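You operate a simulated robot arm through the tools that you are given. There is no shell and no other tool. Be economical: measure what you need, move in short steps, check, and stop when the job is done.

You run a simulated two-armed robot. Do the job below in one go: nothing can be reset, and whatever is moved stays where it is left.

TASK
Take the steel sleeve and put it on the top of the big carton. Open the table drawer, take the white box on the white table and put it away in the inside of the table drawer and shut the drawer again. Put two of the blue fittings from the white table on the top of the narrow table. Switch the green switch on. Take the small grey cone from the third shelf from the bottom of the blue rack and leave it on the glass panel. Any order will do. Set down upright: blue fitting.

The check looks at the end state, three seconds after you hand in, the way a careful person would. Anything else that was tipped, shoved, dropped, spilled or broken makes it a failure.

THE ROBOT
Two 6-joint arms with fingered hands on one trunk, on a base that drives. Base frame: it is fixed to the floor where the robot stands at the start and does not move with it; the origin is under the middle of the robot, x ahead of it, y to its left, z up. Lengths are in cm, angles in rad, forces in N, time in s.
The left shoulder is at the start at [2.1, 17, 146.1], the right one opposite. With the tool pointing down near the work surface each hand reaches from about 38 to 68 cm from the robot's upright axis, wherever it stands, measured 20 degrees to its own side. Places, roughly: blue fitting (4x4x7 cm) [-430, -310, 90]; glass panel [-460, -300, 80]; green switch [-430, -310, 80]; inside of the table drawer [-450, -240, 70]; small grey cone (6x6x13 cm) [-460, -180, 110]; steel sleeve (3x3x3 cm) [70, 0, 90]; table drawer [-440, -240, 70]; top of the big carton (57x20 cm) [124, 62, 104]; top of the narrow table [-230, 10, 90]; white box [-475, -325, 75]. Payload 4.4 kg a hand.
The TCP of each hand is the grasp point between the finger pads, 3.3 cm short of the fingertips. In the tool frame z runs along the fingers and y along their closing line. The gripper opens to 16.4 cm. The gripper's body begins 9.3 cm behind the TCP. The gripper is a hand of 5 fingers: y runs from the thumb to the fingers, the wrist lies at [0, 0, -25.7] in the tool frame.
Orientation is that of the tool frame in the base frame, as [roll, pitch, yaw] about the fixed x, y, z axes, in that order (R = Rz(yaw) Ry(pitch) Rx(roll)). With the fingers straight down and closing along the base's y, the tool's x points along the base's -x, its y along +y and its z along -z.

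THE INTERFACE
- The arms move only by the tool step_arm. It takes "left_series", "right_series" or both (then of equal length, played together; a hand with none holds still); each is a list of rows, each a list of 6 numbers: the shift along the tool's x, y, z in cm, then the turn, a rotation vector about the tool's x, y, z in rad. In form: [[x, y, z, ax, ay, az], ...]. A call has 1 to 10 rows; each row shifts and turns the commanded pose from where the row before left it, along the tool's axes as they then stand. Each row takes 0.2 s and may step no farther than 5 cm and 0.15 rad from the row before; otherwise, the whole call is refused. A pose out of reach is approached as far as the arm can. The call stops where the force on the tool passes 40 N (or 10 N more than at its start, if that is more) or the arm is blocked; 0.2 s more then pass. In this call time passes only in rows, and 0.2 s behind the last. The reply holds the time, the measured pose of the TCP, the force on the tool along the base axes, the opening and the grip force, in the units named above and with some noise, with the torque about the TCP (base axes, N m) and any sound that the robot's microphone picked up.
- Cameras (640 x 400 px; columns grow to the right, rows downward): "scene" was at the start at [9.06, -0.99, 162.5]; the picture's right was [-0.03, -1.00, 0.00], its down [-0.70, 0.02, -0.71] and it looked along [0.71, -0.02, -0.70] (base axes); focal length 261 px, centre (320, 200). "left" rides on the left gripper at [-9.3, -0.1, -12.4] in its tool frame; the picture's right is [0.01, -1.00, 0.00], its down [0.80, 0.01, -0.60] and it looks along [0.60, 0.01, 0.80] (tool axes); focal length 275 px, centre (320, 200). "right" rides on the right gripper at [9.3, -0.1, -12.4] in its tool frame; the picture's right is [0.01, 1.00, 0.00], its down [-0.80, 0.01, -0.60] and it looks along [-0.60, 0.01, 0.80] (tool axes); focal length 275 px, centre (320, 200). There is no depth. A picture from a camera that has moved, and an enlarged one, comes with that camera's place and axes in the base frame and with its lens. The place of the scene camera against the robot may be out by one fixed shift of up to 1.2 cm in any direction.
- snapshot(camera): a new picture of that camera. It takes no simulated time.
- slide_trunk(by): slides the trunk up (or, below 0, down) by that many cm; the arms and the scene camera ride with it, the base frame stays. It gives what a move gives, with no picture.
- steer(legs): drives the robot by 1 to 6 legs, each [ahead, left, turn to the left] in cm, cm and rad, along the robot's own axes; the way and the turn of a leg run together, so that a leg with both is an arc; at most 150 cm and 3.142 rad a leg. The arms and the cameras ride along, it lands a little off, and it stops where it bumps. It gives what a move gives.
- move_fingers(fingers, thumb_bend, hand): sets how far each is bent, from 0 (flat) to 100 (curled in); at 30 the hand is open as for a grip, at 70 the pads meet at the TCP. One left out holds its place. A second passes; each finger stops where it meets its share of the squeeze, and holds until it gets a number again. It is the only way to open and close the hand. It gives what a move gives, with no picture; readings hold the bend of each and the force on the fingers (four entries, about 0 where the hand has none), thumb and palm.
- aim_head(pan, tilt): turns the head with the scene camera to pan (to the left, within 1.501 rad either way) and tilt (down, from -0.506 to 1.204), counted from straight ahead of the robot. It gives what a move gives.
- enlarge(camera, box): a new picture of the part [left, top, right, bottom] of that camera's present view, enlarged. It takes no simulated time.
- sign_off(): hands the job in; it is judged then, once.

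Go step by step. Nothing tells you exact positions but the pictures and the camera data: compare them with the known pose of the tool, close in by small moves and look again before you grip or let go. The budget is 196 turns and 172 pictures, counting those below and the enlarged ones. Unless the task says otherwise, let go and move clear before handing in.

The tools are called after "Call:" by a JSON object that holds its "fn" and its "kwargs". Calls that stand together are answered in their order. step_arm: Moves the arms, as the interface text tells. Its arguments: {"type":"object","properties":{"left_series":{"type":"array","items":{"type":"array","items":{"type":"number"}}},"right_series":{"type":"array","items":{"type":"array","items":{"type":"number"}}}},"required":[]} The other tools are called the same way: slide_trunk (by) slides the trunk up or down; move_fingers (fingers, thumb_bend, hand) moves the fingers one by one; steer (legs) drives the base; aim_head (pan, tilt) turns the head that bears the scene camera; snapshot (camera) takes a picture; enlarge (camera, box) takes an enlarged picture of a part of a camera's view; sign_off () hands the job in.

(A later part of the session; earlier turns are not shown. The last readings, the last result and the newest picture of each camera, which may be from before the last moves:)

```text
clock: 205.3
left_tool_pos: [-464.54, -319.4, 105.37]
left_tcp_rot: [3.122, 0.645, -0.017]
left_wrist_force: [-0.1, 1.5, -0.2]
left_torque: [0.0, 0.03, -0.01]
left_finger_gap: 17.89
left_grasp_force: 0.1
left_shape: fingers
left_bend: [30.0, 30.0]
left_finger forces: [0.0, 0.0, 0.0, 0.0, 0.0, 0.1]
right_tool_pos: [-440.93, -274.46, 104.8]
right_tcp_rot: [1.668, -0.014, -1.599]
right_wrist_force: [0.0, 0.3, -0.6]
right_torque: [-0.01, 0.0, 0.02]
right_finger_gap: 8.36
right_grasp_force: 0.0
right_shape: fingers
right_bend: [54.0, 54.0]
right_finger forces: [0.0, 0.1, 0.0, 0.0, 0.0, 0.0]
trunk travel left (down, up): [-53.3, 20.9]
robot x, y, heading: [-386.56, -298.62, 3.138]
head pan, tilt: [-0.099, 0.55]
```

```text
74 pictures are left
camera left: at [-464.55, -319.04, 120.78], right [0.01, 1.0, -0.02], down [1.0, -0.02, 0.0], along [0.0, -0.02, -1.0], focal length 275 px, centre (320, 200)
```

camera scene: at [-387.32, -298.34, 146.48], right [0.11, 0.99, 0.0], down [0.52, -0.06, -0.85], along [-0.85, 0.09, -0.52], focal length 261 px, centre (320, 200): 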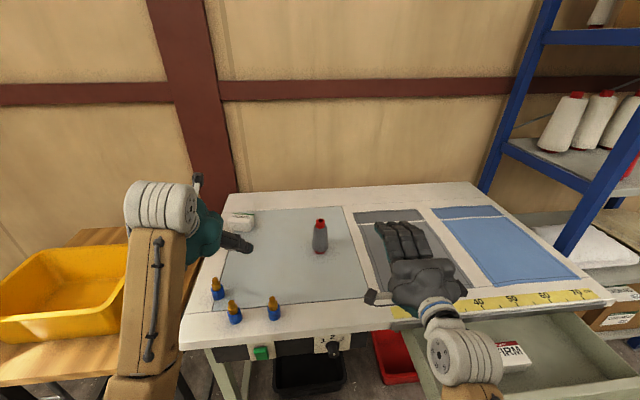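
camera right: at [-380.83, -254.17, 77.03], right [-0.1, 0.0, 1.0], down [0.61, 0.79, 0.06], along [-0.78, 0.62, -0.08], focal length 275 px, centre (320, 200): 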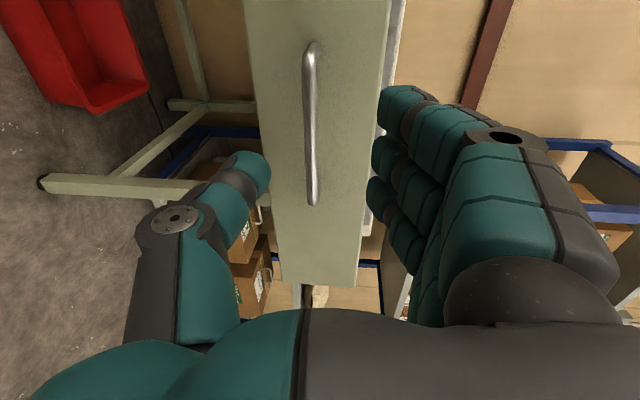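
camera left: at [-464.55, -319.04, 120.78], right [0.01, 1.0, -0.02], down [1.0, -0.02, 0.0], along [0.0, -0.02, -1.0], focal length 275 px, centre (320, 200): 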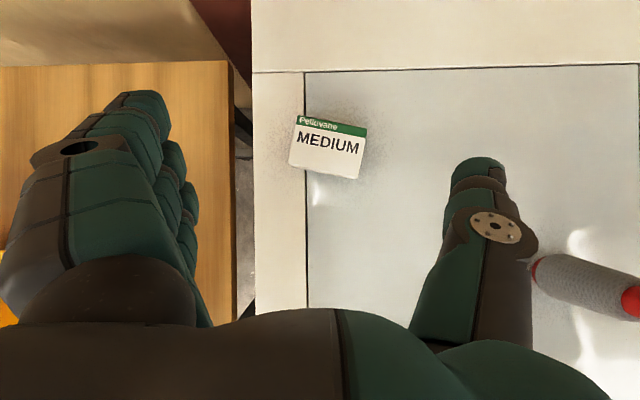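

From above: the box is about 8.5×6.4 cm at (-470.8, -318.7), turned ~11°. I drive 11 cm closer, make the hand steeper and align its yaw.

Call:
{"fn": "steer", "kwargs": {"legs": [[11, 0, 0]]}}

Call:
{"fn": "step_arm", "kwargs": {"left_series": [[0, 0, 0, 0.06, 0, 0.08], [0, 0, 0, 0.06, 0, 0.08], [0, 0, 0, 0, 0.12, 0], [0, 0, 0, 0, 0.12, 0], [0, 0, 0, 0, 0.1, 0]]}}

Call:
{"fn": "snapshot", "kwargs": {"camera": "left"}}

```text
clock: 206.5
left_tool_pos: [-475.63, -319.24, 105.34]
left_tcp_rot: [3.118, 0.644, -0.019]
left_wrist_force: [-1.4, -0.4, -0.3]
left_torque: [0.02, -0.05, 0.0]
left_finger_gap: 17.88
left_grasp_force: 0.1
left_shape: fingers
left_bend: [30.0, 30.0]
left_finger forces: [0.0, 0.1, 0.0, 0.1, 0.1, 0.0]
right_tool_pos: [-451.88, -274.3, 104.81]
right_tcp_rot: [1.667, -0.014, -1.6]
right_wrist_force: [-0.6, 0.6, -0.5]
right_torque: [-0.04, -0.01, -0.03]
right_finger_gap: 8.37
right_grasp_force: 0.0
right_shape: fingers
right_bend: [54.0, 54.0]
right_finger forces: [0.0, 0.1, 0.0, 0.1, 0.0, 0.1]
trunk travel left (down, up): [-53.3, 20.9]
robot x, y, heading: [-397.84, -298.64, 3.133]
head pan, tilt: [-0.099, 0.55]
```

```text
clock: 207.7
left_tool_pos: [-475.4, -319.41, 105.53]
left_tcp_rot: [3.125, 0.301, -0.211]
left_wrist_force: [0.5, -0.3, 0.1]
left_torque: [-0.01, -0.01, 0.03]
left_finger_gap: 17.87
left_grasp_force: 0.0
left_shape: fingers
left_bend: [30.0, 30.0]
left_finger forces: [0.1, 0.1, 0.0, 0.0, 0.0, 0.1]
right_tool_pos: [-451.72, -274.31, 104.69]
right_tcp_rot: [1.668, -0.012, -1.599]
right_wrist_force: [0.1, -0.8, -0.2]
right_torque: [-0.01, 0.03, 0.02]
right_finger_gap: 8.35
right_grasp_force: 0.2
right_shape: fingers
right_bend: [54.0, 54.0]
right_finger forces: [0.0, 0.0, 0.1, 0.0, 0.1, 0.0]
trunk travel left (down, up): [-53.3, 20.9]
robot x, y, heading: [-397.7, -298.42, 3.134]
head pan, tilt: [-0.099, 0.55]
```

```text
73 pictures are left
camera left: at [-480.38, -317.9, 119.99], right [0.22, 0.98, -0.02], down [0.92, -0.2, 0.34], along [0.32, -0.09, -0.94], focal length 275 px, centre (320, 200)
```

left: 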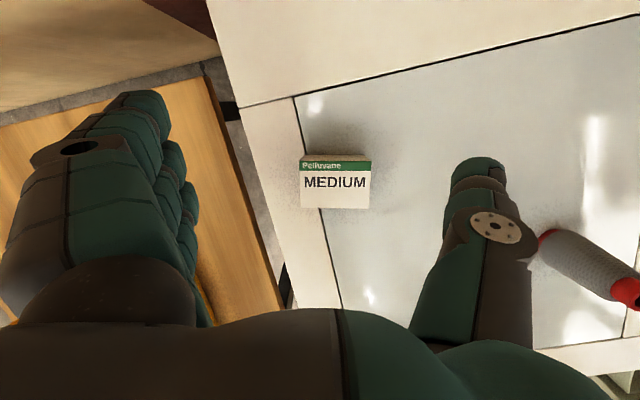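

The box is aligned with the hand. I half-close and descend to just above it.

Call:
{"fn": "move_fingers", "kwargs": {"hand": "left", "fingers": 44, "thumb_bend": 44}}

Call:
{"fn": "step_arm", "kwargs": {"left_series": [[2.03, -0.62, 2.32, 0, 0, 0], [2.03, -0.62, 2.32, 0, 0, 0], [2.03, -0.62, 2.32, 0, 0, 0]]}}

Call:
{"fn": "snapshot", "kwargs": {"camera": "left"}}

```text
clock: 208.7
left_tool_pos: [-475.44, -319.38, 105.47]
left_tcp_rot: [3.125, 0.302, -0.211]
left_wrist_force: [-0.6, 0.4, -0.1]
left_torque: [-0.01, 0.01, -0.02]
left_finger_gap: 12.47
left_grasp_force: 0.0
left_shape: fingers
left_bend: [44.0, 44.0]
left_finger forces: [0.0, 0.0, 0.0, 0.0, 0.0, 0.1]
right_tool_pos: [-451.77, -274.38, 104.79]
right_tcp_rot: [1.667, -0.015, -1.599]
right_wrist_force: [-0.1, -0.1, 0.8]
right_torque: [0.0, -0.01, -0.02]
right_finger_gap: 8.36
right_grasp_force: 0.1
right_shape: fingers
right_bend: [54.0, 54.0]
right_finger forces: [0.0, 0.0, 0.0, 0.0, 0.0, 0.1]
trunk travel left (down, up): [-53.3, 20.9]
robot x, y, heading: [-397.71, -298.45, 3.133]
head pan, tilt: [-0.099, 0.55]
```

```text
clock: 209.5
left_tool_pos: [-471.32, -318.51, 97.05]
left_tcp_rot: [3.124, 0.304, -0.212]
left_wrist_force: [0.2, -0.4, -0.1]
left_torque: [0.0, -0.01, 0.02]
left_finger_gap: 12.47
left_grasp_force: 0.1
left_shape: fingers
left_bend: [44.0, 44.0]
left_finger forces: [0.1, 0.0, 0.1, 0.0, 0.0, 0.1]
right_tool_pos: [-451.77, -274.33, 104.78]
right_tcp_rot: [1.666, -0.013, -1.6]
right_wrist_force: [-0.4, -1.0, 0.0]
right_torque: [0.03, 0.03, -0.02]
right_finger_gap: 8.36
right_grasp_force: 0.1
right_shape: fingers
right_bend: [54.0, 54.0]
right_finger forces: [0.1, 0.0, 0.1, 0.1, 0.0, 0.1]
trunk travel left (down, up): [-53.3, 20.9]
robot x, y, heading: [-397.99, -298.23, 3.131]
head pan, tilt: [-0.099, 0.55]
```

```text
72 pictures are left
camera left: at [-476.25, -317.11, 111.45], right [0.22, 0.98, -0.02], down [0.92, -0.2, 0.33], along [0.32, -0.09, -0.94], focal length 275 px, centre (320, 200)
```

left: 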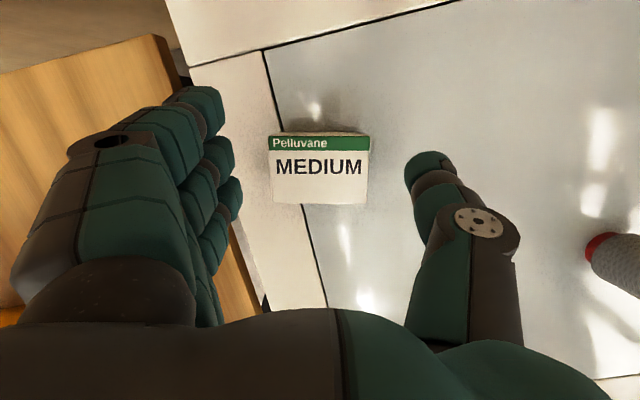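

Descending to grasp height.

Call:
{"fn": "step_arm", "kwargs": {"left_series": [[0.63, 0.05, 1.9, 0, 0, 0], [0.63, 0.05, 1.9, 0, 0, 0], [0.4, 0.05, 1.1, 0, 0, 0]]}}

Call:
{"fn": "move_fingers", "kwargs": {"hand": "left", "fingers": 52, "thumb_bend": 52}}

Call:
{"fn": "snapshot", "kwargs": {"camera": "left"}}

```text
clock: 210.3
left_tool_pos: [-471.2, -318.85, 91.69]
left_tcp_rot: [3.124, 0.301, -0.212]
left_wrist_force: [-0.3, -0.9, 0.5]
left_torque: [0.04, 0.01, 0.05]
left_finger_gap: 12.47
left_grasp_force: 0.1
left_shape: fingers
left_bend: [44.0, 44.0]
left_finger forces: [0.0, 0.1, 0.0, 0.0, 0.0, 0.0]
right_tool_pos: [-451.76, -274.2, 104.74]
right_tcp_rot: [1.666, -0.015, -1.597]
right_wrist_force: [0.3, 0.1, -0.3]
right_torque: [-0.01, 0.01, 0.02]
right_finger_gap: 8.4
right_grasp_force: 0.0
right_shape: fingers
right_bend: [54.0, 54.0]
right_finger forces: [0.1, 0.0, 0.0, 0.0, 0.0, 0.1]
trunk travel left (down, up): [-53.3, 20.9]
robot x, y, heading: [-398.17, -298.24, 3.13]
head pan, tilt: [-0.099, 0.55]
```

```text
clock: 211.3
left_tool_pos: [-471.38, -318.66, 91.68]
left_tcp_rot: [3.124, 0.302, -0.21]
left_wrist_force: [-0.6, 0.0, 0.1]
left_torque: [0.02, 0.0, -0.04]
left_finger_gap: 9.85
left_grasp_force: 4.1
left_shape: fingers
left_bend: [51.0, 50.0]
left_finger forces: [0.0, 0.0, 2.1, 2.1, 3.6, 0.0]
right_tool_pos: [-451.82, -274.39, 104.82]
right_tcp_rot: [1.668, -0.015, -1.599]
right_wrist_force: [0.0, 0.3, -0.4]
right_torque: [0.03, 0.0, 0.01]
right_finger_gap: 8.39
right_grasp_force: 0.1
right_shape: fingers
right_bend: [54.0, 54.0]
right_finger forces: [0.0, 0.0, 0.0, 0.0, 0.0, 0.0]
trunk travel left (down, up): [-53.3, 20.9]
robot x, y, heading: [-397.81, -298.53, 3.136]
head pan, tilt: [-0.099, 0.55]
```

```text
71 pictures are left
camera left: at [-476.25, -317.36, 106.28], right [0.22, 0.98, -0.02], down [0.92, -0.2, 0.33], along [0.32, -0.09, -0.94], focal length 275 px, centre (320, 200)
```

left: 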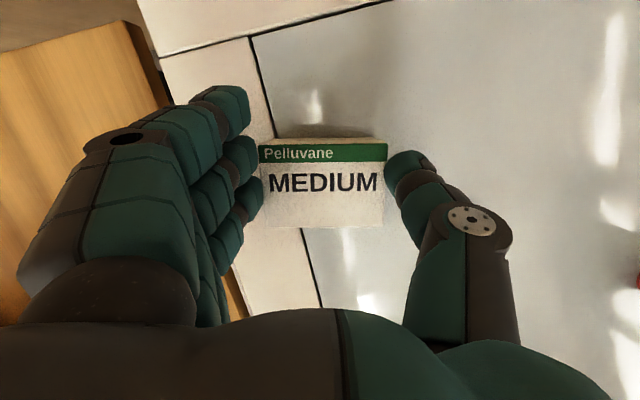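

Contact on both sides. Gripping firmly and lifting.

Call:
{"fn": "move_fingers", "kwargs": {"hand": "left", "fingers": 62, "thumb_bend": 62}}

Call:
{"fn": "step_arm", "kwargs": {"left_series": [[-0.6, 0, -1.9, 0, 0, 0], [-1, 0, -3, 0, 0, 0], [-1.2, 0, -4, 0, 0, 0], [-1.2, 0, -4, 0, 0, 0]]}}

Call:
{"fn": "snapshot", "kwargs": {"camera": "left"}}

```text
clock: 212.3
left_tool_pos: [-471.48, -318.78, 92.07]
left_tcp_rot: [3.122, 0.31, -0.211]
left_wrist_force: [-6.3, -5.0, 26.2]
left_torque: [0.93, 0.12, 0.25]
left_finger_gap: 7.98
left_grasp_force: 30.0
left_shape: fingers
left_bend: [58.0, 57.0]
left_finger forces: [0.1, 0.9, 16.9, 5.5, 37.0, 0.0]
right_tool_pos: [-451.59, -274.22, 104.91]
right_tcp_rot: [1.665, -0.014, -1.598]
right_wrist_force: [-0.3, -0.4, -0.2]
right_torque: [0.04, 0.06, 0.06]
right_finger_gap: 8.37
right_grasp_force: 0.0
right_shape: fingers
right_bend: [54.0, 54.0]
right_finger forces: [0.0, 0.1, 0.0, 0.0, 0.0, 0.1]
trunk travel left (down, up): [-53.3, 20.9]
robot x, y, heading: [-398.05, -298.72, 3.13]
head pan, tilt: [-0.099, 0.55]
```

```text
clock: 213.3
left_tool_pos: [-471.24, -318.33, 105.27]
left_tcp_rot: [3.124, 0.3, -0.207]
left_wrist_force: [0.5, -0.1, -0.4]
left_torque: [0.0, 0.02, 0.02]
left_finger_gap: 8.0
left_grasp_force: 20.6
left_shape: fingers
left_bend: [58.0, 56.0]
left_finger forces: [0.0, 0.2, 12.7, 4.4, 24.4, 0.0]
right_tool_pos: [-451.68, -274.23, 104.87]
right_tcp_rot: [1.666, -0.014, -1.599]
right_wrist_force: [0.3, -0.5, 0.0]
right_torque: [-0.01, 0.03, -0.01]
right_finger_gap: 8.35
right_grasp_force: 0.1
right_shape: fingers
right_bend: [54.0, 54.0]
right_finger forces: [0.0, 0.1, 0.0, 0.1, 0.1, 0.0]
trunk travel left (down, up): [-53.3, 20.9]
robot x, y, heading: [-397.98, -298.48, 3.132]
head pan, tilt: [-0.099, 0.55]
```

```text
70 pictures are left
camera left: at [-476.19, -316.98, 119.79], right [0.21, 0.98, -0.02], down [0.92, -0.2, 0.34], along [0.32, -0.09, -0.94], focal length 275 px, centre (320, 200)
```

left: 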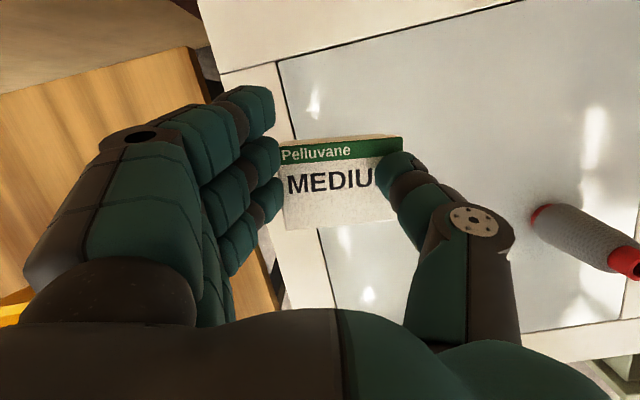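

Box in hand. I back away and move right to bring it above the open drawer.

Call:
{"fn": "steer", "kwargs": {"legs": [[-50, 0, 0], [0, -84, 0]]}}

Call:
{"fn": "snapshot", "kwargs": {"camera": "left"}}

Call:
{"fn": "snapshot", "kwargs": {"camera": "scene"}}

```text
clock: 220.3
left_tool_pos: [-421.06, -234.29, 105.25]
left_tcp_rot: [3.121, 0.303, -0.216]
left_wrist_force: [0.2, 0.8, 0.1]
left_torque: [-0.05, 0.01, 0.0]
left_finger_gap: 8.0
left_grasp_force: 20.4
left_shape: fingers
left_bend: [58.0, 56.0]
left_finger forces: [0.1, 0.4, 12.7, 4.4, 24.2, 0.0]
right_tool_pos: [-401.38, -190.34, 104.85]
right_tcp_rot: [1.666, -0.015, -1.602]
right_wrist_force: [0.1, 0.5, 0.1]
right_torque: [0.02, -0.02, 0.02]
right_finger_gap: 8.37
right_grasp_force: 0.1
right_shape: fingers
right_bend: [54.0, 54.0]
right_finger forces: [0.0, 0.0, 0.0, 0.0, 0.1, 0.0]
trunk travel left (down, up): [-53.3, 20.9]
robot x, y, heading: [-347.63, -214.69, 3.129]
head pan, tilt: [-0.099, 0.55]
```

```text
69 pictures are left
camera left: at [-426.08, -232.87, 119.82], right [0.22, 0.98, -0.02], down [0.92, -0.2, 0.33], along [0.32, -0.09, -0.94], focal length 275 px, centre (320, 200)
```

left: 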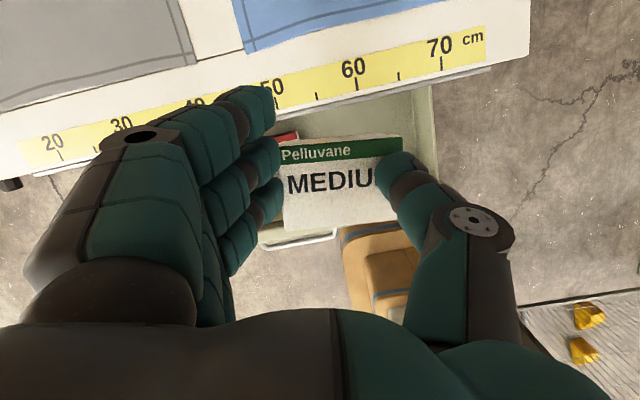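

```text
68 pictures are left
camera scene: at [-358.24, -214.24, 146.48], right [0.11, 0.99, 0.0], down [0.52, -0.06, -0.85], along [-0.85, 0.09, -0.52], focal length 261 px, centre (320, 200)
```

scene: 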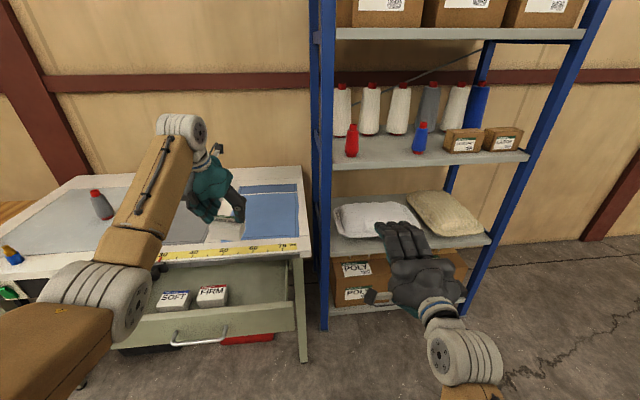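

The drawer is seen well from here; zooming for the free spot.

Call:
{"fn": "enlarge", "kwargs": {"camera": "scene", "box": [120, 230, 330, 350]}}

```text
3.05 times, centred on (225, 290) of scene
camera zoom: at [-358.24, -214.24, 146.48], right [0.11, 0.99, 0.0], down [0.52, -0.06, -0.85], along [-0.85, 0.09, -0.52], focal length 796 px, centre (610, -74)
```

zoom: 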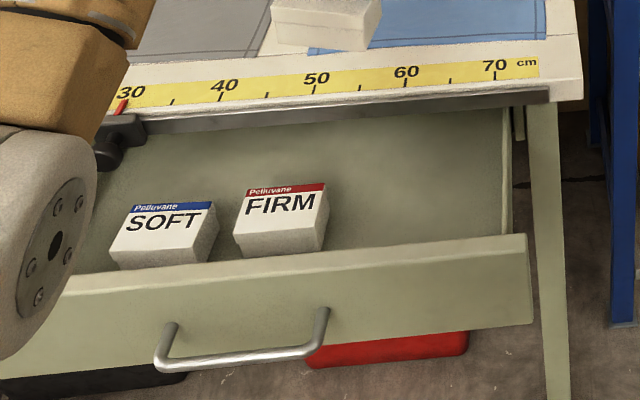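

Free floor centre is about (-417, -230). I lower the box toward it, first to z 90.

Call:
{"fn": "step_arm", "kwargs": {"left_series": [[2.08, -1.16, 3.25, 0, 0, 0], [2.08, -1.16, 3.25, 0, 0, 0], [2.08, -1.16, 3.25, 0, 0, 0], [2.08, -1.16, 3.25, 0, 0, 0]]}}

Call:
{"fn": "snapshot", "kwargs": {"camera": "left"}}

Call:
{"fn": "enlarge", "kwargs": {"camera": "scene", "box": [120, 200, 330, 350]}}

```text
clock: 221.3
left_tool_pos: [-416.5, -230.65, 90.26]
left_tcp_rot: [3.122, 0.304, -0.215]
left_wrist_force: [-0.4, -0.4, -0.3]
left_torque: [0.0, 0.0, 0.03]
left_finger_gap: 8.01
left_grasp_force: 20.5
left_shape: fingers
left_bend: [58.0, 56.0]
left_finger forces: [0.0, 0.4, 12.8, 4.5, 23.7, 0.0]
right_tool_pos: [-401.45, -190.27, 104.88]
right_tcp_rot: [1.669, -0.014, -1.601]
right_wrist_force: [-0.2, 0.3, 0.4]
right_torque: [-0.01, -0.02, -0.01]
right_finger_gap: 8.39
right_grasp_force: 0.0
right_shape: fingers
right_bend: [54.0, 54.0]
right_finger forces: [0.0, 0.0, 0.0, 0.0, 0.0, 0.0]
trunk travel left (down, up): [-53.3, 20.9]
robot x, y, heading: [-347.6, -214.59, 3.126]
head pan, tilt: [-0.099, 0.55]
```

```text
66 pictures are left
camera left: at [-421.31, -229.31, 104.8], right [0.22, 0.98, -0.02], down [0.92, -0.2, 0.33], along [0.32, -0.09, -0.94], focal length 275 px, centre (320, 200)
```

left: 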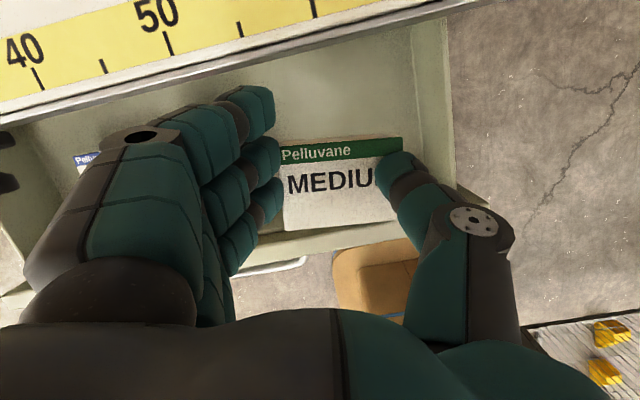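

```text
2.67 times, centred on (225, 275) of scene
camera zoom: at [-358.24, -214.28, 146.48], right [0.11, 0.99, 0.0], down [0.52, -0.06, -0.85], along [-0.85, 0.09, -0.52], focal length 697 px, centre (573, 0)
```

zoom: 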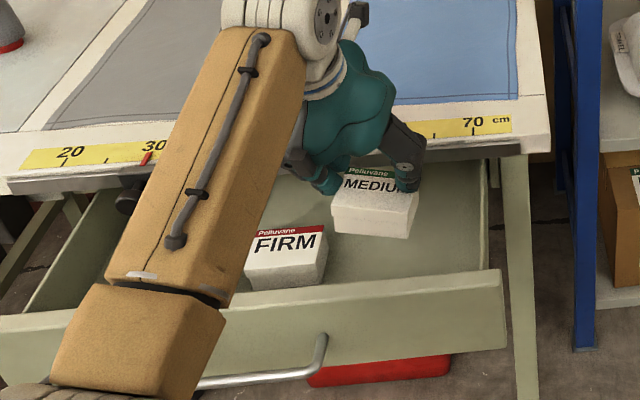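

There's about 20 cm free between FIRM and the right wall, and the box is centred there. I square up the yaw and descend.

Call:
{"fn": "step_arm", "kwargs": {"left_series": [[0, 0, 0, -0.03, 0, -0.1], [0, 0, 0, -0.03, 0, -0.1], [0.89, 0, 2.87, 0, 0, 0], [0.89, 0, 2.87, 0, 0, 0], [0.6, 0, 1.9, 0, 0, 0]]}}

Call:
{"fn": "snapshot", "kwargs": {"camera": "left"}}

Call:
{"fn": "enlarge", "kwargs": {"camera": "scene", "box": [120, 200, 330, 350]}}

```text
clock: 222.5
left_tool_pos: [-416.34, -230.95, 82.34]
left_tcp_rot: [3.125, 0.305, -0.004]
left_wrist_force: [-0.3, 0.1, -0.7]
left_torque: [-0.03, -0.02, -0.02]
left_finger_gap: 8.0
left_grasp_force: 20.6
left_shape: fingers
left_bend: [58.0, 56.0]
left_finger forces: [0.0, 0.3, 12.7, 4.5, 23.3, 0.1]
right_tool_pos: [-401.38, -190.36, 104.77]
right_tcp_rot: [1.668, -0.013, -1.602]
right_wrist_force: [-0.6, 0.1, 1.0]
right_torque: [0.0, 0.02, -0.02]
right_finger_gap: 8.36
right_grasp_force: 0.0
right_shape: fingers
right_bend: [54.0, 54.0]
right_finger forces: [0.0, 0.0, 0.0, 0.0, 0.1, 0.1]
trunk travel left (down, up): [-53.3, 20.9]
robot x, y, heading: [-347.72, -214.47, 3.127]
head pan, tilt: [-0.099, 0.55]
```

```text
64 pictures are left
camera left: at [-421.32, -230.66, 96.87], right [0.01, 1.0, -0.02], down [0.94, 0.0, 0.33], along [0.33, -0.02, -0.94], focal length 275 px, centre (320, 200)
```

left: 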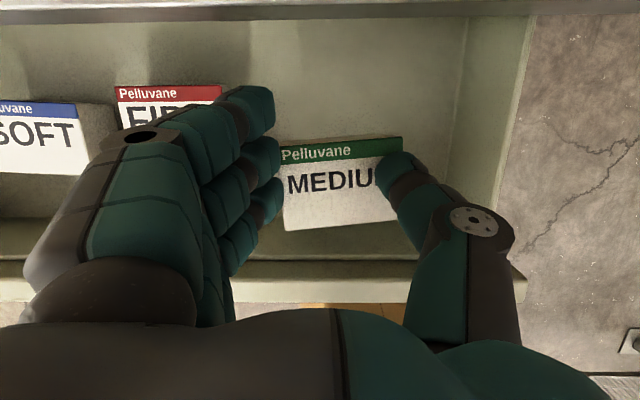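

```text
2.67 times, centred on (225, 275) of scene
camera zoom: at [-358.25, -214.31, 146.48], right [0.11, 0.99, 0.0], down [0.52, -0.06, -0.85], along [-0.85, 0.09, -0.52], focal length 697 px, centre (573, 0)
```

zoom: 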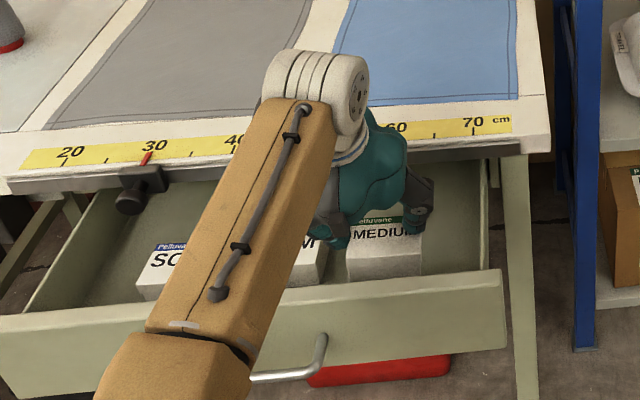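

Descending further until the box touches the drawer floor.

Call:
{"fn": "step_arm", "kwargs": {"left_series": [[0.3, 0, 0.95, 0, 0, 0], [0.3, 0, 0.95, 0, 0, 0], [0.3, 0, 0.95, 0, 0, 0]]}}

Call:
{"fn": "step_arm", "kwargs": {"left_series": [[0.15, 0, 0.48, 0, 0, 0], [0.15, 0, 0.48, 0, 0, 0], [0.15, 0, 0.48, 0, 0, 0], [0.15, 0, 0.48, 0, 0, 0]]}}

Call:
{"fn": "snapshot", "kwargs": {"camera": "left"}}

```text
clock: 223.3
left_tool_pos: [-416.3, -231.16, 79.29]
left_tcp_rot: [3.125, 0.307, -0.005]
left_wrist_force: [0.3, -0.3, -1.2]
left_torque: [0.02, 0.02, -0.02]
left_finger_gap: 8.01
left_grasp_force: 20.6
left_shape: fingers
left_bend: [58.0, 56.0]
left_finger forces: [0.0, 0.4, 12.8, 4.6, 23.2, 0.1]
right_tool_pos: [-401.38, -190.37, 104.68]
right_tcp_rot: [1.667, -0.014, -1.601]
right_wrist_force: [-0.7, -0.2, 0.7]
right_torque: [0.04, 0.0, 0.0]
right_finger_gap: 8.37
right_grasp_force: 0.1
right_shape: fingers
right_bend: [54.0, 54.0]
right_finger forces: [0.0, 0.1, 0.1, 0.1, 0.0, 0.0]
trunk travel left (down, up): [-53.3, 20.9]
robot x, y, heading: [-347.49, -214.8, 3.131]
head pan, tilt: [-0.099, 0.55]
```

```text
clock: 224.3
left_tool_pos: [-416.45, -231.13, 77.92]
left_tcp_rot: [3.127, 0.318, -0.003]
left_wrist_force: [1.3, -3.5, 24.9]
left_torque: [0.98, -0.04, -0.12]
left_finger_gap: 8.0
left_grasp_force: 28.2
left_shape: fingers
left_bend: [58.0, 57.0]
left_finger forces: [0.0, 0.6, 16.2, 4.8, 35.3, 0.0]
right_tool_pos: [-401.22, -190.35, 104.91]
right_tcp_rot: [1.665, -0.014, -1.603]
right_wrist_force: [-0.3, -0.9, -0.1]
right_torque: [0.02, 0.0, 0.0]
right_finger_gap: 8.36
right_grasp_force: 0.0
right_shape: fingers
right_bend: [54.0, 54.0]
right_finger forces: [0.0, 0.0, 0.0, 0.0, 0.0, 0.0]
trunk travel left (down, up): [-53.3, 20.9]
robot x, y, heading: [-347.9, -214.47, 3.126]
head pan, tilt: [-0.099, 0.55]
```

```text
62 pictures are left
camera left: at [-421.42, -230.8, 92.5], right [0.01, 1.0, -0.02], down [0.95, 0.0, 0.32], along [0.32, -0.02, -0.95], focal length 275 px, centre (320, 200)
```

left: 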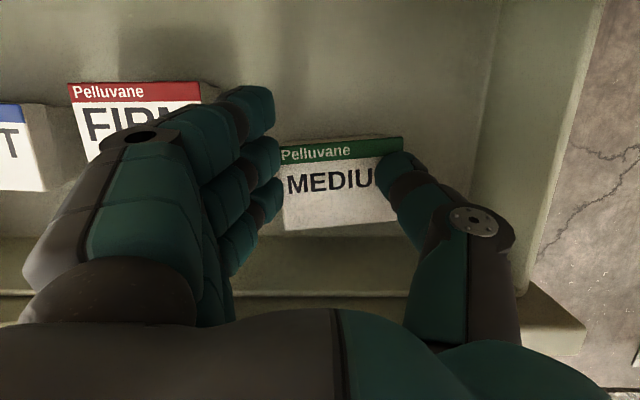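

Contact with 25 N at z≈78; the box rests on the drawer floor. I relax and open carefully.

Call:
{"fn": "step_arm", "kwargs": {"left_series": [[-0.15, 0, -0.5, 0, 0, 0]]}}

Call:
{"fn": "move_fingers", "kwargs": {"hand": "left", "fingers": 52, "thumb_bend": 51}}

Call:
{"fn": "snapshot", "kwargs": {"camera": "left"}}

```text
clock: 224.7
left_tool_pos: [-416.24, -231.11, 77.92]
left_tcp_rot: [3.125, 0.309, -0.006]
left_wrist_force: [-0.8, -4.4, 16.3]
left_torque: [0.68, 0.2, 0.02]
left_finger_gap: 8.01
left_grasp_force: 28.0
left_shape: fingers
left_bend: [58.0, 57.0]
left_finger forces: [0.0, 0.8, 15.8, 4.7, 34.6, 0.1]
right_tool_pos: [-401.18, -190.27, 104.94]
right_tcp_rot: [1.667, -0.013, -1.6]
right_wrist_force: [-0.3, -0.5, 0.1]
right_torque: [-0.01, -0.02, -0.02]
right_finger_gap: 8.35
right_grasp_force: 0.1
right_shape: fingers
right_bend: [54.0, 54.0]
right_finger forces: [0.0, 0.0, 0.0, 0.1, 0.0, 0.1]
trunk travel left (down, up): [-53.3, 20.9]
robot x, y, heading: [-347.61, -214.66, 3.128]
head pan, tilt: [-0.099, 0.55]
```

```text
clock: 225.7
left_tool_pos: [-416.21, -231.13, 78.05]
left_tcp_rot: [3.125, 0.31, -0.006]
left_wrist_force: [-0.9, -4.6, 21.0]
left_torque: [0.86, 0.16, 0.06]
left_finger_gap: 8.94
left_grasp_force: 10.4
left_shape: fingers
left_bend: [52.0, 53.0]
left_finger forces: [0.1, 0.1, 0.0, 0.1, 20.8, 0.0]
right_tool_pos: [-401.18, -190.3, 104.92]
right_tcp_rot: [1.664, -0.014, -1.601]
right_wrist_force: [0.3, 0.3, 0.0]
right_torque: [-0.02, 0.02, 0.0]
right_finger_gap: 8.38
right_grasp_force: 0.2
right_shape: fingers
right_bend: [54.0, 54.0]
right_finger forces: [0.1, 0.0, 0.0, 0.1, 0.0, 0.0]
trunk travel left (down, up): [-53.3, 20.9]
robot x, y, heading: [-347.68, -214.75, 3.131]
head pan, tilt: [-0.099, 0.55]
```

```text
61 pictures are left
camera left: at [-421.22, -230.78, 92.55], right [0.01, 1.0, -0.02], down [0.94, 0.0, 0.33], along [0.33, -0.02, -0.94], focal length 275 px, centre (320, 200)
```

left: 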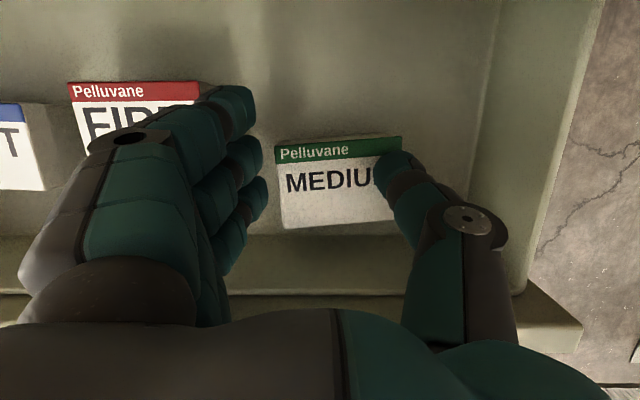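

The thumb tip rests on the drawer floor; I lift a bit, open the thumb more, and rise.

Call:
{"fn": "step_arm", "kwargs": {"left_series": [[-0.25, 0, -0.8, 0, 0, 0]]}}

Call:
{"fn": "move_fingers", "kwargs": {"hand": "left", "thumb_bend": 48}}

Call:
{"fn": "step_arm", "kwargs": {"left_series": [[-0.6, 0, -1.9, 0, 0, 0], [-1.2, 0, -3.8, 0, 0, 0], [-1.2, 0, -3.8, 0, 0, 0], [-1.2, 0, -3.8, 0, 0, 0], [-1.2, 0, -3.8, 0, 0, 0], [-1.2, 0, -3.8, 0, 0, 0]]}}

Call:
{"fn": "snapshot", "kwargs": {"camera": "left"}}

```text
clock: 226.1
left_tool_pos: [-416.03, -231.07, 78.32]
left_tcp_rot: [3.126, 0.297, -0.003]
left_wrist_force: [-0.1, -0.5, 0.2]
left_torque: [0.02, 0.01, 0.01]
left_finger_gap: 9.19
left_grasp_force: 0.1
left_shape: fingers
left_bend: [52.0, 52.0]
left_finger forces: [0.1, 0.0, 0.1, 0.0, 0.1, 0.0]
right_tool_pos: [-401.32, -190.29, 104.76]
right_tcp_rot: [1.666, -0.015, -1.602]
right_wrist_force: [0.1, 0.3, -0.1]
right_torque: [-0.01, 0.05, -0.01]
right_finger_gap: 8.36
right_grasp_force: 0.1
right_shape: fingers
right_bend: [54.0, 54.0]
right_finger forces: [0.0, 0.1, 0.1, 0.0, 0.0, 0.0]
trunk travel left (down, up): [-53.3, 20.9]
robot x, y, heading: [-347.71, -214.54, 3.131]
head pan, tilt: [-0.099, 0.55]
```

```text
clock: 227.1
left_tool_pos: [-416.28, -231.13, 78.74]
left_tcp_rot: [3.126, 0.306, -0.006]
left_wrist_force: [0.8, 0.4, 0.0]
left_torque: [-0.02, 0.02, 0.01]
left_finger_gap: 9.86
left_grasp_force: 0.2
left_shape: fingers
left_bend: [52.0, 48.0]
left_finger forces: [0.0, 0.0, 0.0, 0.0, 0.0, 0.0]
right_tool_pos: [-401.31, -190.16, 104.86]
right_tcp_rot: [1.666, -0.013, -1.603]
right_wrist_force: [0.5, -0.2, 0.4]
right_torque: [0.0, -0.02, -0.01]
right_finger_gap: 8.37
right_grasp_force: 0.1
right_shape: fingers
right_bend: [54.0, 54.0]
right_finger forces: [0.0, 0.1, 0.0, 0.0, 0.0, 0.0]
trunk travel left (down, up): [-53.3, 20.9]
robot x, y, heading: [-347.57, -214.5, 3.126]
head pan, tilt: [-0.099, 0.55]
```

```text
clock: 228.5
left_tool_pos: [-416.35, -230.87, 100.81]
left_tcp_rot: [3.126, 0.307, -0.005]
left_wrist_force: [0.1, -0.6, -0.3]
left_torque: [-0.02, 0.05, 0.03]
left_finger_gap: 9.88
left_grasp_force: 0.0
left_shape: fingers
left_bend: [52.0, 48.0]
left_finger forces: [0.0, 0.1, 0.0, 0.1, 0.1, 0.0]
right_tool_pos: [-401.43, -190.27, 104.75]
right_tcp_rot: [1.667, -0.015, -1.601]
right_wrist_force: [0.3, -0.5, -0.2]
right_torque: [0.0, 0.05, 0.05]
right_finger_gap: 8.36
right_grasp_force: 0.0
right_shape: fingers
right_bend: [54.0, 54.0]
right_finger forces: [0.0, 0.1, 0.0, 0.0, 0.0, 0.0]
trunk travel left (down, up): [-53.3, 20.9]
robot x, y, heading: [-347.54, -214.52, 3.129]
head pan, tilt: [-0.099, 0.55]
```

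```text
60 pictures are left
camera left: at [-421.39, -230.57, 115.27], right [0.01, 1.0, -0.02], down [0.94, 0.0, 0.33], along [0.33, -0.02, -0.94], focal length 275 px, centre (320, 200)
```

left: 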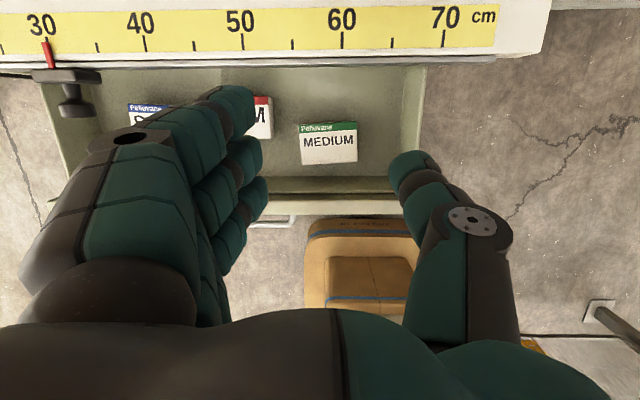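

The white box lies in the drawer. Next I regrip the handle with the right hand to shut it: driving to the former place and lowering the hand.

Call:
{"fn": "steer", "kwargs": {"legs": [[-20, 0, 0], [0, 54, 0.012]]}}

Call:
{"fn": "step_arm", "kwargs": {"right_series": [[0, -4, 2, 0, 0, 0], [0, -4, 2, 0, 0, 0], [0, -4, 2, 0, 0, 0], [0, -4, 2, 0, 0, 0]]}}

Call:
{"fn": "slide_trunk", "kwargs": {"by": -12.5}}

Call:
{"fn": "move_fingers", "kwargs": {"hand": "right", "fingers": 58, "thumb_bend": 56}}

Call:
{"fn": "snapshot", "kwargs": {"camera": "right"}}

```text
clock: 232.8
left_tool_pos: [-397.25, -285.49, 100.65]
left_tcp_rot: [3.127, 0.306, 0.001]
left_wrist_force: [0.1, 0.1, 0.7]
left_torque: [0.03, -0.01, -0.02]
left_finger_gap: 9.9
left_grasp_force: 0.1
left_shape: fingers
left_bend: [52.0, 48.0]
left_finger forces: [0.1, 0.0, 0.0, 0.0, 0.0, 0.0]
right_tool_pos: [-382.41, -244.93, 104.79]
right_tcp_rot: [1.667, -0.012, -1.598]
right_wrist_force: [-0.5, -0.6, -0.3]
right_torque: [0.0, -0.01, -0.04]
right_finger_gap: 8.36
right_grasp_force: 0.1
right_shape: fingers
right_bend: [54.0, 54.0]
right_finger forces: [0.0, 0.0, 0.0, 0.0, 0.0, 0.0]
trunk travel left (down, up): [-53.3, 20.9]
robot x, y, heading: [-328.99, -269.45, 3.134]
head pan, tilt: [-0.099, 0.55]
```

```text
clock: 233.8
left_tool_pos: [-397.26, -285.48, 100.71]
left_tcp_rot: [3.126, 0.306, -0.002]
left_wrist_force: [0.1, 0.3, 0.3]
left_torque: [-0.01, -0.01, 0.04]
left_finger_gap: 9.87
left_grasp_force: 0.0
left_shape: fingers
left_bend: [52.0, 48.0]
left_finger forces: [0.1, 0.1, 0.0, 0.0, 0.0, 0.0]
right_tool_pos: [-388.64, -244.88, 88.17]
right_tcp_rot: [1.667, -0.014, -1.598]
right_wrist_force: [-0.6, 0.1, 0.2]
right_torque: [0.01, -0.03, 0.01]
right_finger_gap: 8.37
right_grasp_force: 0.0
right_shape: fingers
right_bend: [54.0, 54.0]
right_finger forces: [0.0, 0.0, 0.0, 0.0, 0.1, 0.0]
trunk travel left (down, up): [-53.3, 20.9]
robot x, y, heading: [-328.57, -269.27, 3.131]
head pan, tilt: [-0.099, 0.55]
```

```text
clock: 235.4
left_tool_pos: [-397.24, -285.49, 88.21]
left_tcp_rot: [3.126, 0.308, -0.002]
left_wrist_force: [-0.5, 0.7, 0.8]
left_torque: [-0.03, 0.01, 0.0]
left_finger_gap: 9.87
left_grasp_force: 0.0
left_shape: fingers
left_bend: [52.0, 48.0]
left_finger forces: [0.0, 0.0, 0.0, 0.0, 0.0, 0.1]
right_tool_pos: [-388.74, -244.92, 75.69]
right_tcp_rot: [1.668, -0.013, -1.599]
right_wrist_force: [1.1, 0.0, 0.6]
right_torque: [0.0, -0.01, -0.01]
right_finger_gap: 8.36
right_grasp_force: 0.0
right_shape: fingers
right_bend: [54.0, 54.0]
right_finger forces: [0.1, 0.0, 0.0, 0.0, 0.0, 0.1]
trunk travel left (down, up): [-40.8, 33.4]
robot x, y, heading: [-328.27, -269.02, 3.127]
head pan, tilt: [-0.099, 0.55]
```

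```text
clock: 236.4
left_tool_pos: [-397.12, -285.48, 88.16]
left_tcp_rot: [3.126, 0.306, 0.0]
left_wrist_force: [-0.4, -0.2, -0.2]
left_torque: [0.03, -0.02, -0.01]
left_finger_gap: 9.86
left_grasp_force: 0.1
left_shape: fingers
left_bend: [52.0, 48.0]
left_finger forces: [0.0, 0.0, 0.1, 0.0, 0.0, 0.0]
right_tool_pos: [-388.71, -244.86, 75.58]
right_tcp_rot: [1.666, -0.015, -1.6]
right_wrist_force: [-0.1, -0.4, 0.0]
right_torque: [0.02, 0.03, 0.06]
right_finger_gap: 7.57
right_grasp_force: 0.0
right_shape: fingers
right_bend: [57.0, 56.0]
right_finger forces: [0.0, 0.1, 0.0, 0.0, 0.0, 0.0]
trunk travel left (down, up): [-40.8, 33.4]
robot x, y, heading: [-328.88, -269.66, 3.136]
head pan, tilt: [-0.099, 0.55]
```

```text
59 pictures are left
camera right: at [-376.73, -254.49, 76.86], right [-0.1, 0.0, 1.0], down [0.62, 0.78, 0.06], along [-0.78, 0.62, -0.08], focal length 275 px, centre (320, 200)
```

right: 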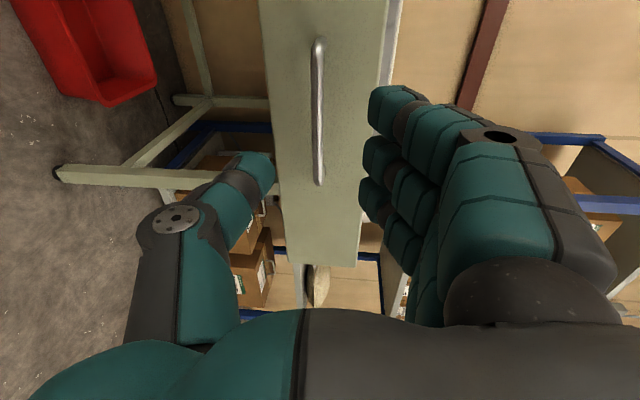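

Aligned as before. I raise the left hand clear, then drive in to the bar.

Call:
{"fn": "step_arm", "kwargs": {"left_series": [[-1.2, 0, -3.8, 0, 0, 0], [-1.2, 0, -3.8, 0, 0, 0], [-1.2, 0, -3.8, 0, 0, 0], [-1.2, 0, -3.8, 0, 0, 0], [-1.2, 0, -3.8, 0, 0, 0]], "right_series": [[0, -0.6, 0, 0, 0, 0], [0, 0, 0, 0, 0, 0], [0, 0, 0, 0, 0, 0], [0, 0, 0, 0, 0, 0], [0, 0, 0, 0, 0, 0]]}}

Call:
{"fn": "steer", "kwargs": {"legs": [[12.5, 0, 0]]}}

Call:
{"fn": "snapshot", "kwargs": {"camera": "right"}}

```text
clock: 237.6
left_tool_pos: [-402.18, -284.95, 106.23]
left_tcp_rot: [3.124, 0.307, -0.002]
left_wrist_force: [0.4, -1.3, 0.0]
left_torque: [0.03, 0.01, 0.0]
left_finger_gap: 9.9
left_grasp_force: 0.1
left_shape: fingers
left_bend: [52.0, 48.0]
left_finger forces: [0.0, 0.0, 0.0, 0.1, 0.0, 0.0]
left hand out of reach, approached as far as the arm can: row 2, 3, 4, 5
right_tool_pos: [-388.79, -244.82, 75.03]
right_tcp_rot: [1.667, -0.015, -1.598]
right_wrist_force: [-0.4, 0.2, 1.0]
right_torque: [0.0, 0.03, 0.0]
right_finger_gap: 7.57
right_grasp_force: 0.1
right_shape: fingers
right_bend: [57.0, 56.0]
right_finger forces: [0.0, 0.0, 0.0, 0.1, 0.1, 0.0]
trunk travel left (down, up): [-40.8, 33.4]
robot x, y, heading: [-328.58, -268.94, 3.136]
head pan, tilt: [-0.099, 0.55]
```

```text
clock: 238.8
left_tool_pos: [-414.85, -284.93, 106.06]
left_tcp_rot: [3.126, 0.303, -0.002]
left_wrist_force: [-1.5, -0.2, -0.8]
left_torque: [0.03, -0.04, 0.0]
left_finger_gap: 9.87
left_grasp_force: 0.1
left_shape: fingers
left_bend: [52.0, 48.0]
left_finger forces: [0.0, 0.1, 0.1, 0.1, 0.0, 0.0]
right_tool_pos: [-401.31, -244.86, 74.92]
right_tcp_rot: [1.669, -0.014, -1.601]
right_wrist_force: [-1.1, -0.4, 0.0]
right_torque: [-0.01, 0.01, 0.0]
right_finger_gap: 7.6
right_grasp_force: 0.0
right_shape: fingers
right_bend: [57.0, 56.0]
right_finger forces: [0.0, 0.0, 0.0, 0.1, 0.1, 0.0]
trunk travel left (down, up): [-40.8, 33.4]
robot x, y, heading: [-340.87, -268.87, 3.135]
head pan, tilt: [-0.099, 0.55]
```

```text
58 pictures are left
camera right: at [-389.31, -254.39, 76.18], right [-0.1, 0.0, 1.0], down [0.62, 0.78, 0.06], along [-0.78, 0.62, -0.08], focal length 275 px, centre (320, 200)
```

right: 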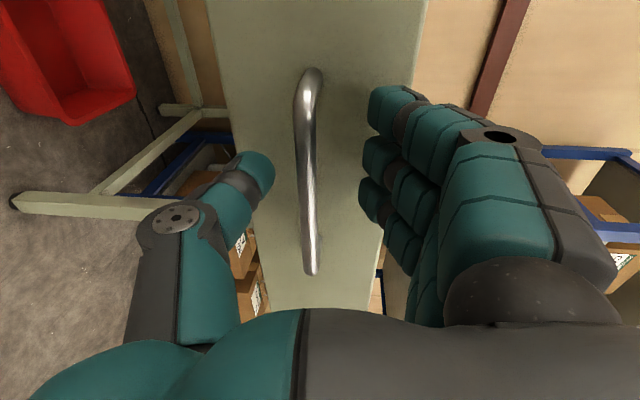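

Closing lightly around the bar and pushing the drawer shut.

Call:
{"fn": "move_fingers", "kwargs": {"hand": "right", "fingers": 74, "thumb_bend": 72}}

Call:
{"fn": "steer", "kwargs": {"legs": [[23, 0, 0]]}}

Call:
{"fn": "snapshot", "kwargs": {"camera": "scene"}}

Call:
{"fn": "snapshot", "kwargs": {"camera": "right"}}

```text
clock: 239.8
left_tool_pos: [-414.8, -284.89, 106.15]
left_tcp_rot: [3.126, 0.306, -0.002]
left_wrist_force: [-0.3, 0.0, 0.9]
left_torque: [0.03, 0.01, 0.02]
left_finger_gap: 9.86
left_grasp_force: 0.1
left_shape: fingers
left_bend: [52.0, 48.0]
left_finger forces: [0.1, 0.0, 0.0, 0.0, 0.0, 0.0]
right_tool_pos: [-401.16, -244.81, 74.98]
right_tcp_rot: [1.67, -0.012, -1.598]
right_wrist_force: [0.7, -0.3, -5.0]
right_torque: [0.33, -0.13, 0.06]
right_finger_gap: 3.78
right_grasp_force: 13.5
right_shape: fingers
right_bend: [73.0, 68.0]
right_finger forces: [1.0, 1.0, 3.2, 8.0, 13.8, 0.1]
trunk travel left (down, up): [-40.8, 33.4]
robot x, y, heading: [-341.16, -269.12, 3.133]
head pan, tilt: [-0.099, 0.55]
```

```text
clock: 241.6
left_tool_pos: [-438.16, -284.47, 106.05]
left_tcp_rot: [3.127, 0.304, -0.004]
left_wrist_force: [0.0, 0.1, 0.4]
left_torque: [0.0, -0.03, 0.0]
left_finger_gap: 9.85
left_grasp_force: 0.1
left_shape: fingers
left_bend: [52.0, 48.0]
left_finger forces: [0.0, 0.1, 0.0, 0.1, 0.0, 0.0]
right_tool_pos: [-424.33, -244.38, 74.96]
right_tcp_rot: [1.669, -0.013, -1.602]
right_wrist_force: [-0.6, -12.0, -3.4]
right_torque: [0.19, -0.02, 0.16]
right_finger_gap: 3.67
right_grasp_force: 10.2
right_shape: fingers
right_bend: [73.0, 68.0]
right_finger forces: [0.0, 0.3, 2.2, 6.4, 11.8, 0.0]
trunk travel left (down, up): [-40.8, 33.4]
robot x, y, heading: [-364.23, -268.92, 3.131]
head pan, tilt: [-0.099, 0.55]
```

```text
57 pictures are left
camera scene: at [-376.34, -268.45, 133.91], right [0.11, 0.99, 0.0], down [0.52, -0.06, -0.85], along [-0.85, 0.1, -0.52], focal length 261 px, centre (320, 200)
```

scene: 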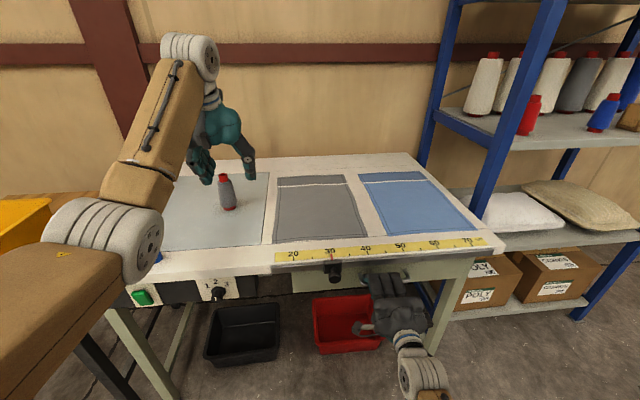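

```text
56 pictures are left
camera right: at [-412.4, -254.02, 76.23], right [-0.1, 0.0, 1.0], down [0.62, 0.78, 0.06], along [-0.78, 0.62, -0.08], focal length 275 px, centre (320, 200)
```

right: 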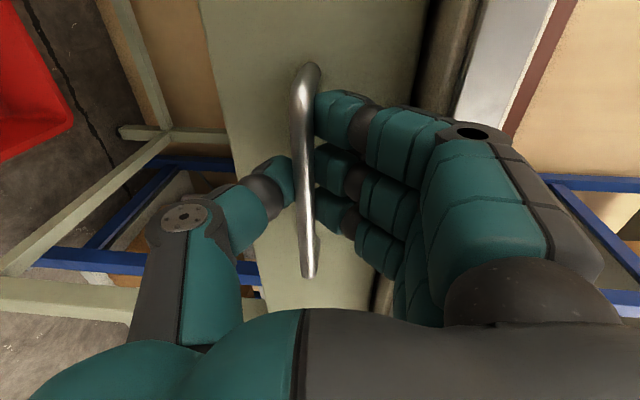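

Nearly shut; pushing the last bit with the arm until it stops.

Call:
{"fn": "step_arm", "kwargs": {"right_series": [[0, 0.05, 0.7, 0, 0, 0], [0, 0.05, 0.7, 0, 0, 0], [0, 0.05, 0.6, 0, 0, 0], [0, 0.05, 0.6, 0, 0, 0]]}}

Call:
{"fn": "enlarge", "kwargs": {"camera": "scene", "box": [250, 230, 500, 370]}}

```text
clock: 242.6
left_tool_pos: [-438.12, -284.33, 106.16]
left_tcp_rot: [3.123, 0.304, -0.004]
left_wrist_force: [0.4, -1.2, -0.8]
left_torque: [-0.03, -0.02, 0.01]
left_finger_gap: 9.87
left_grasp_force: 0.0
left_shape: fingers
left_bend: [52.0, 48.0]
left_finger forces: [0.1, 0.0, 0.0, 0.0, 0.1, 0.0]
right_tool_pos: [-426.93, -244.24, 74.74]
right_tcp_rot: [1.667, -0.012, -1.604]
right_wrist_force: [0.9, -3.7, -4.8]
right_torque: [0.18, -0.01, 0.05]
right_finger_gap: 3.42
right_grasp_force: 6.3
right_shape: fingers
right_bend: [73.0, 69.0]
right_finger forces: [0.0, 0.0, 0.8, 4.0, 8.3, 0.0]
trunk travel left (down, up): [-40.8, 33.4]
robot x, y, heading: [-364.17, -268.8, 3.125]
head pan, tilt: [-0.099, 0.55]
```

```text
2.56 times, centred on (375, 300) of scene
camera zoom: at [-376.29, -268.34, 133.91], right [0.11, 0.99, 0.0], down [0.52, -0.06, -0.85], along [-0.85, 0.1, -0.52], focal length 669 px, centre (179, -56)
```

zoom: 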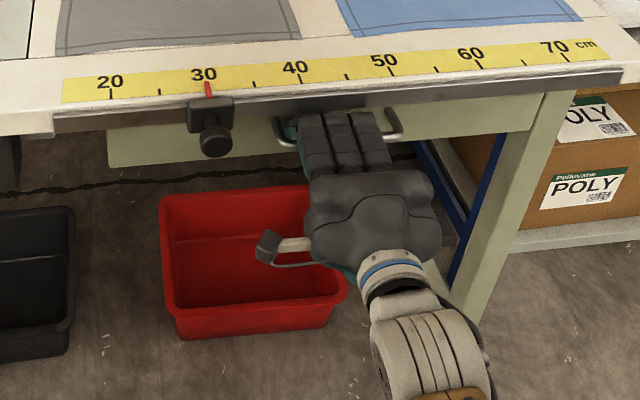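

Call:
{"fn": "snapshot", "kwargs": {"camera": "right"}}

Call:
{"fn": "step_arm", "kwargs": {"right_series": [[0, 0.05, 0.5, 0, 0, 0], [0, 0.05, 0.5, 0, 0, 0], [0, 0.05, 0.5, 0, 0, 0]]}}

Call:
{"fn": "snapshot", "kwargs": {"camera": "right"}}

```text
54 pictures are left
camera right: at [-414.93, -253.84, 76.08], right [-0.1, 0.0, 1.0], down [0.62, 0.78, 0.06], along [-0.78, 0.62, -0.08], focal length 275 px, centre (320, 200)
```

right: 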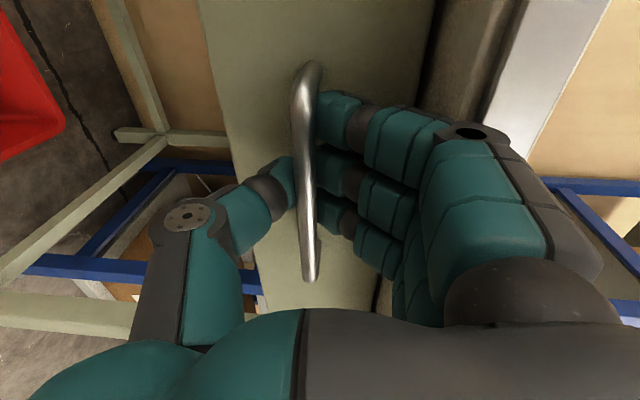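

```text
clock: 243.3
left_tool_pos: [-437.9, -284.31, 106.32]
left_tcp_rot: [3.125, 0.305, -0.005]
left_wrist_force: [0.3, -0.4, 0.3]
left_torque: [-0.01, 0.02, 0.01]
left_finger_gap: 9.88
left_grasp_force: 0.0
left_shape: fingers
left_bend: [52.0, 48.0]
left_finger forces: [0.0, 0.1, 0.1, 0.0, 0.0, 0.0]
right_tool_pos: [-427.76, -244.1, 74.3]
right_tcp_rot: [1.681, -0.009, -1.606]
right_wrist_force: [4.7, 0.6, -4.0]
right_torque: [0.31, 0.44, 0.24]
right_finger_gap: 3.14
right_grasp_force: 4.3
right_shape: fingers
right_bend: [74.0, 70.0]
right_finger forces: [8.2, 0.1, 0.0, 0.9, 0.0, 0.1]
trunk travel left (down, up): [-40.8, 33.4]
robot x, y, heading: [-364.13, -268.97, 3.125]
head pan, tilt: [-0.099, 0.55]
stopped in row 3 (right hand): the force on the tool passed its limit at 62 N (the readings are from after the stop); the commanded pose is now the measured one
```

```text
53 pictures are left
camera right: at [-415.78, -253.67, 75.65], right [-0.11, 0.0, 0.99], down [0.62, 0.78, 0.07], along [-0.77, 0.63, -0.09], focal length 275 px, centre (320, 200)
```

right: 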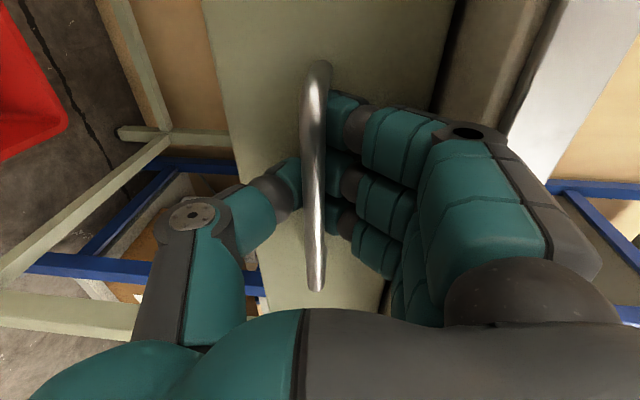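

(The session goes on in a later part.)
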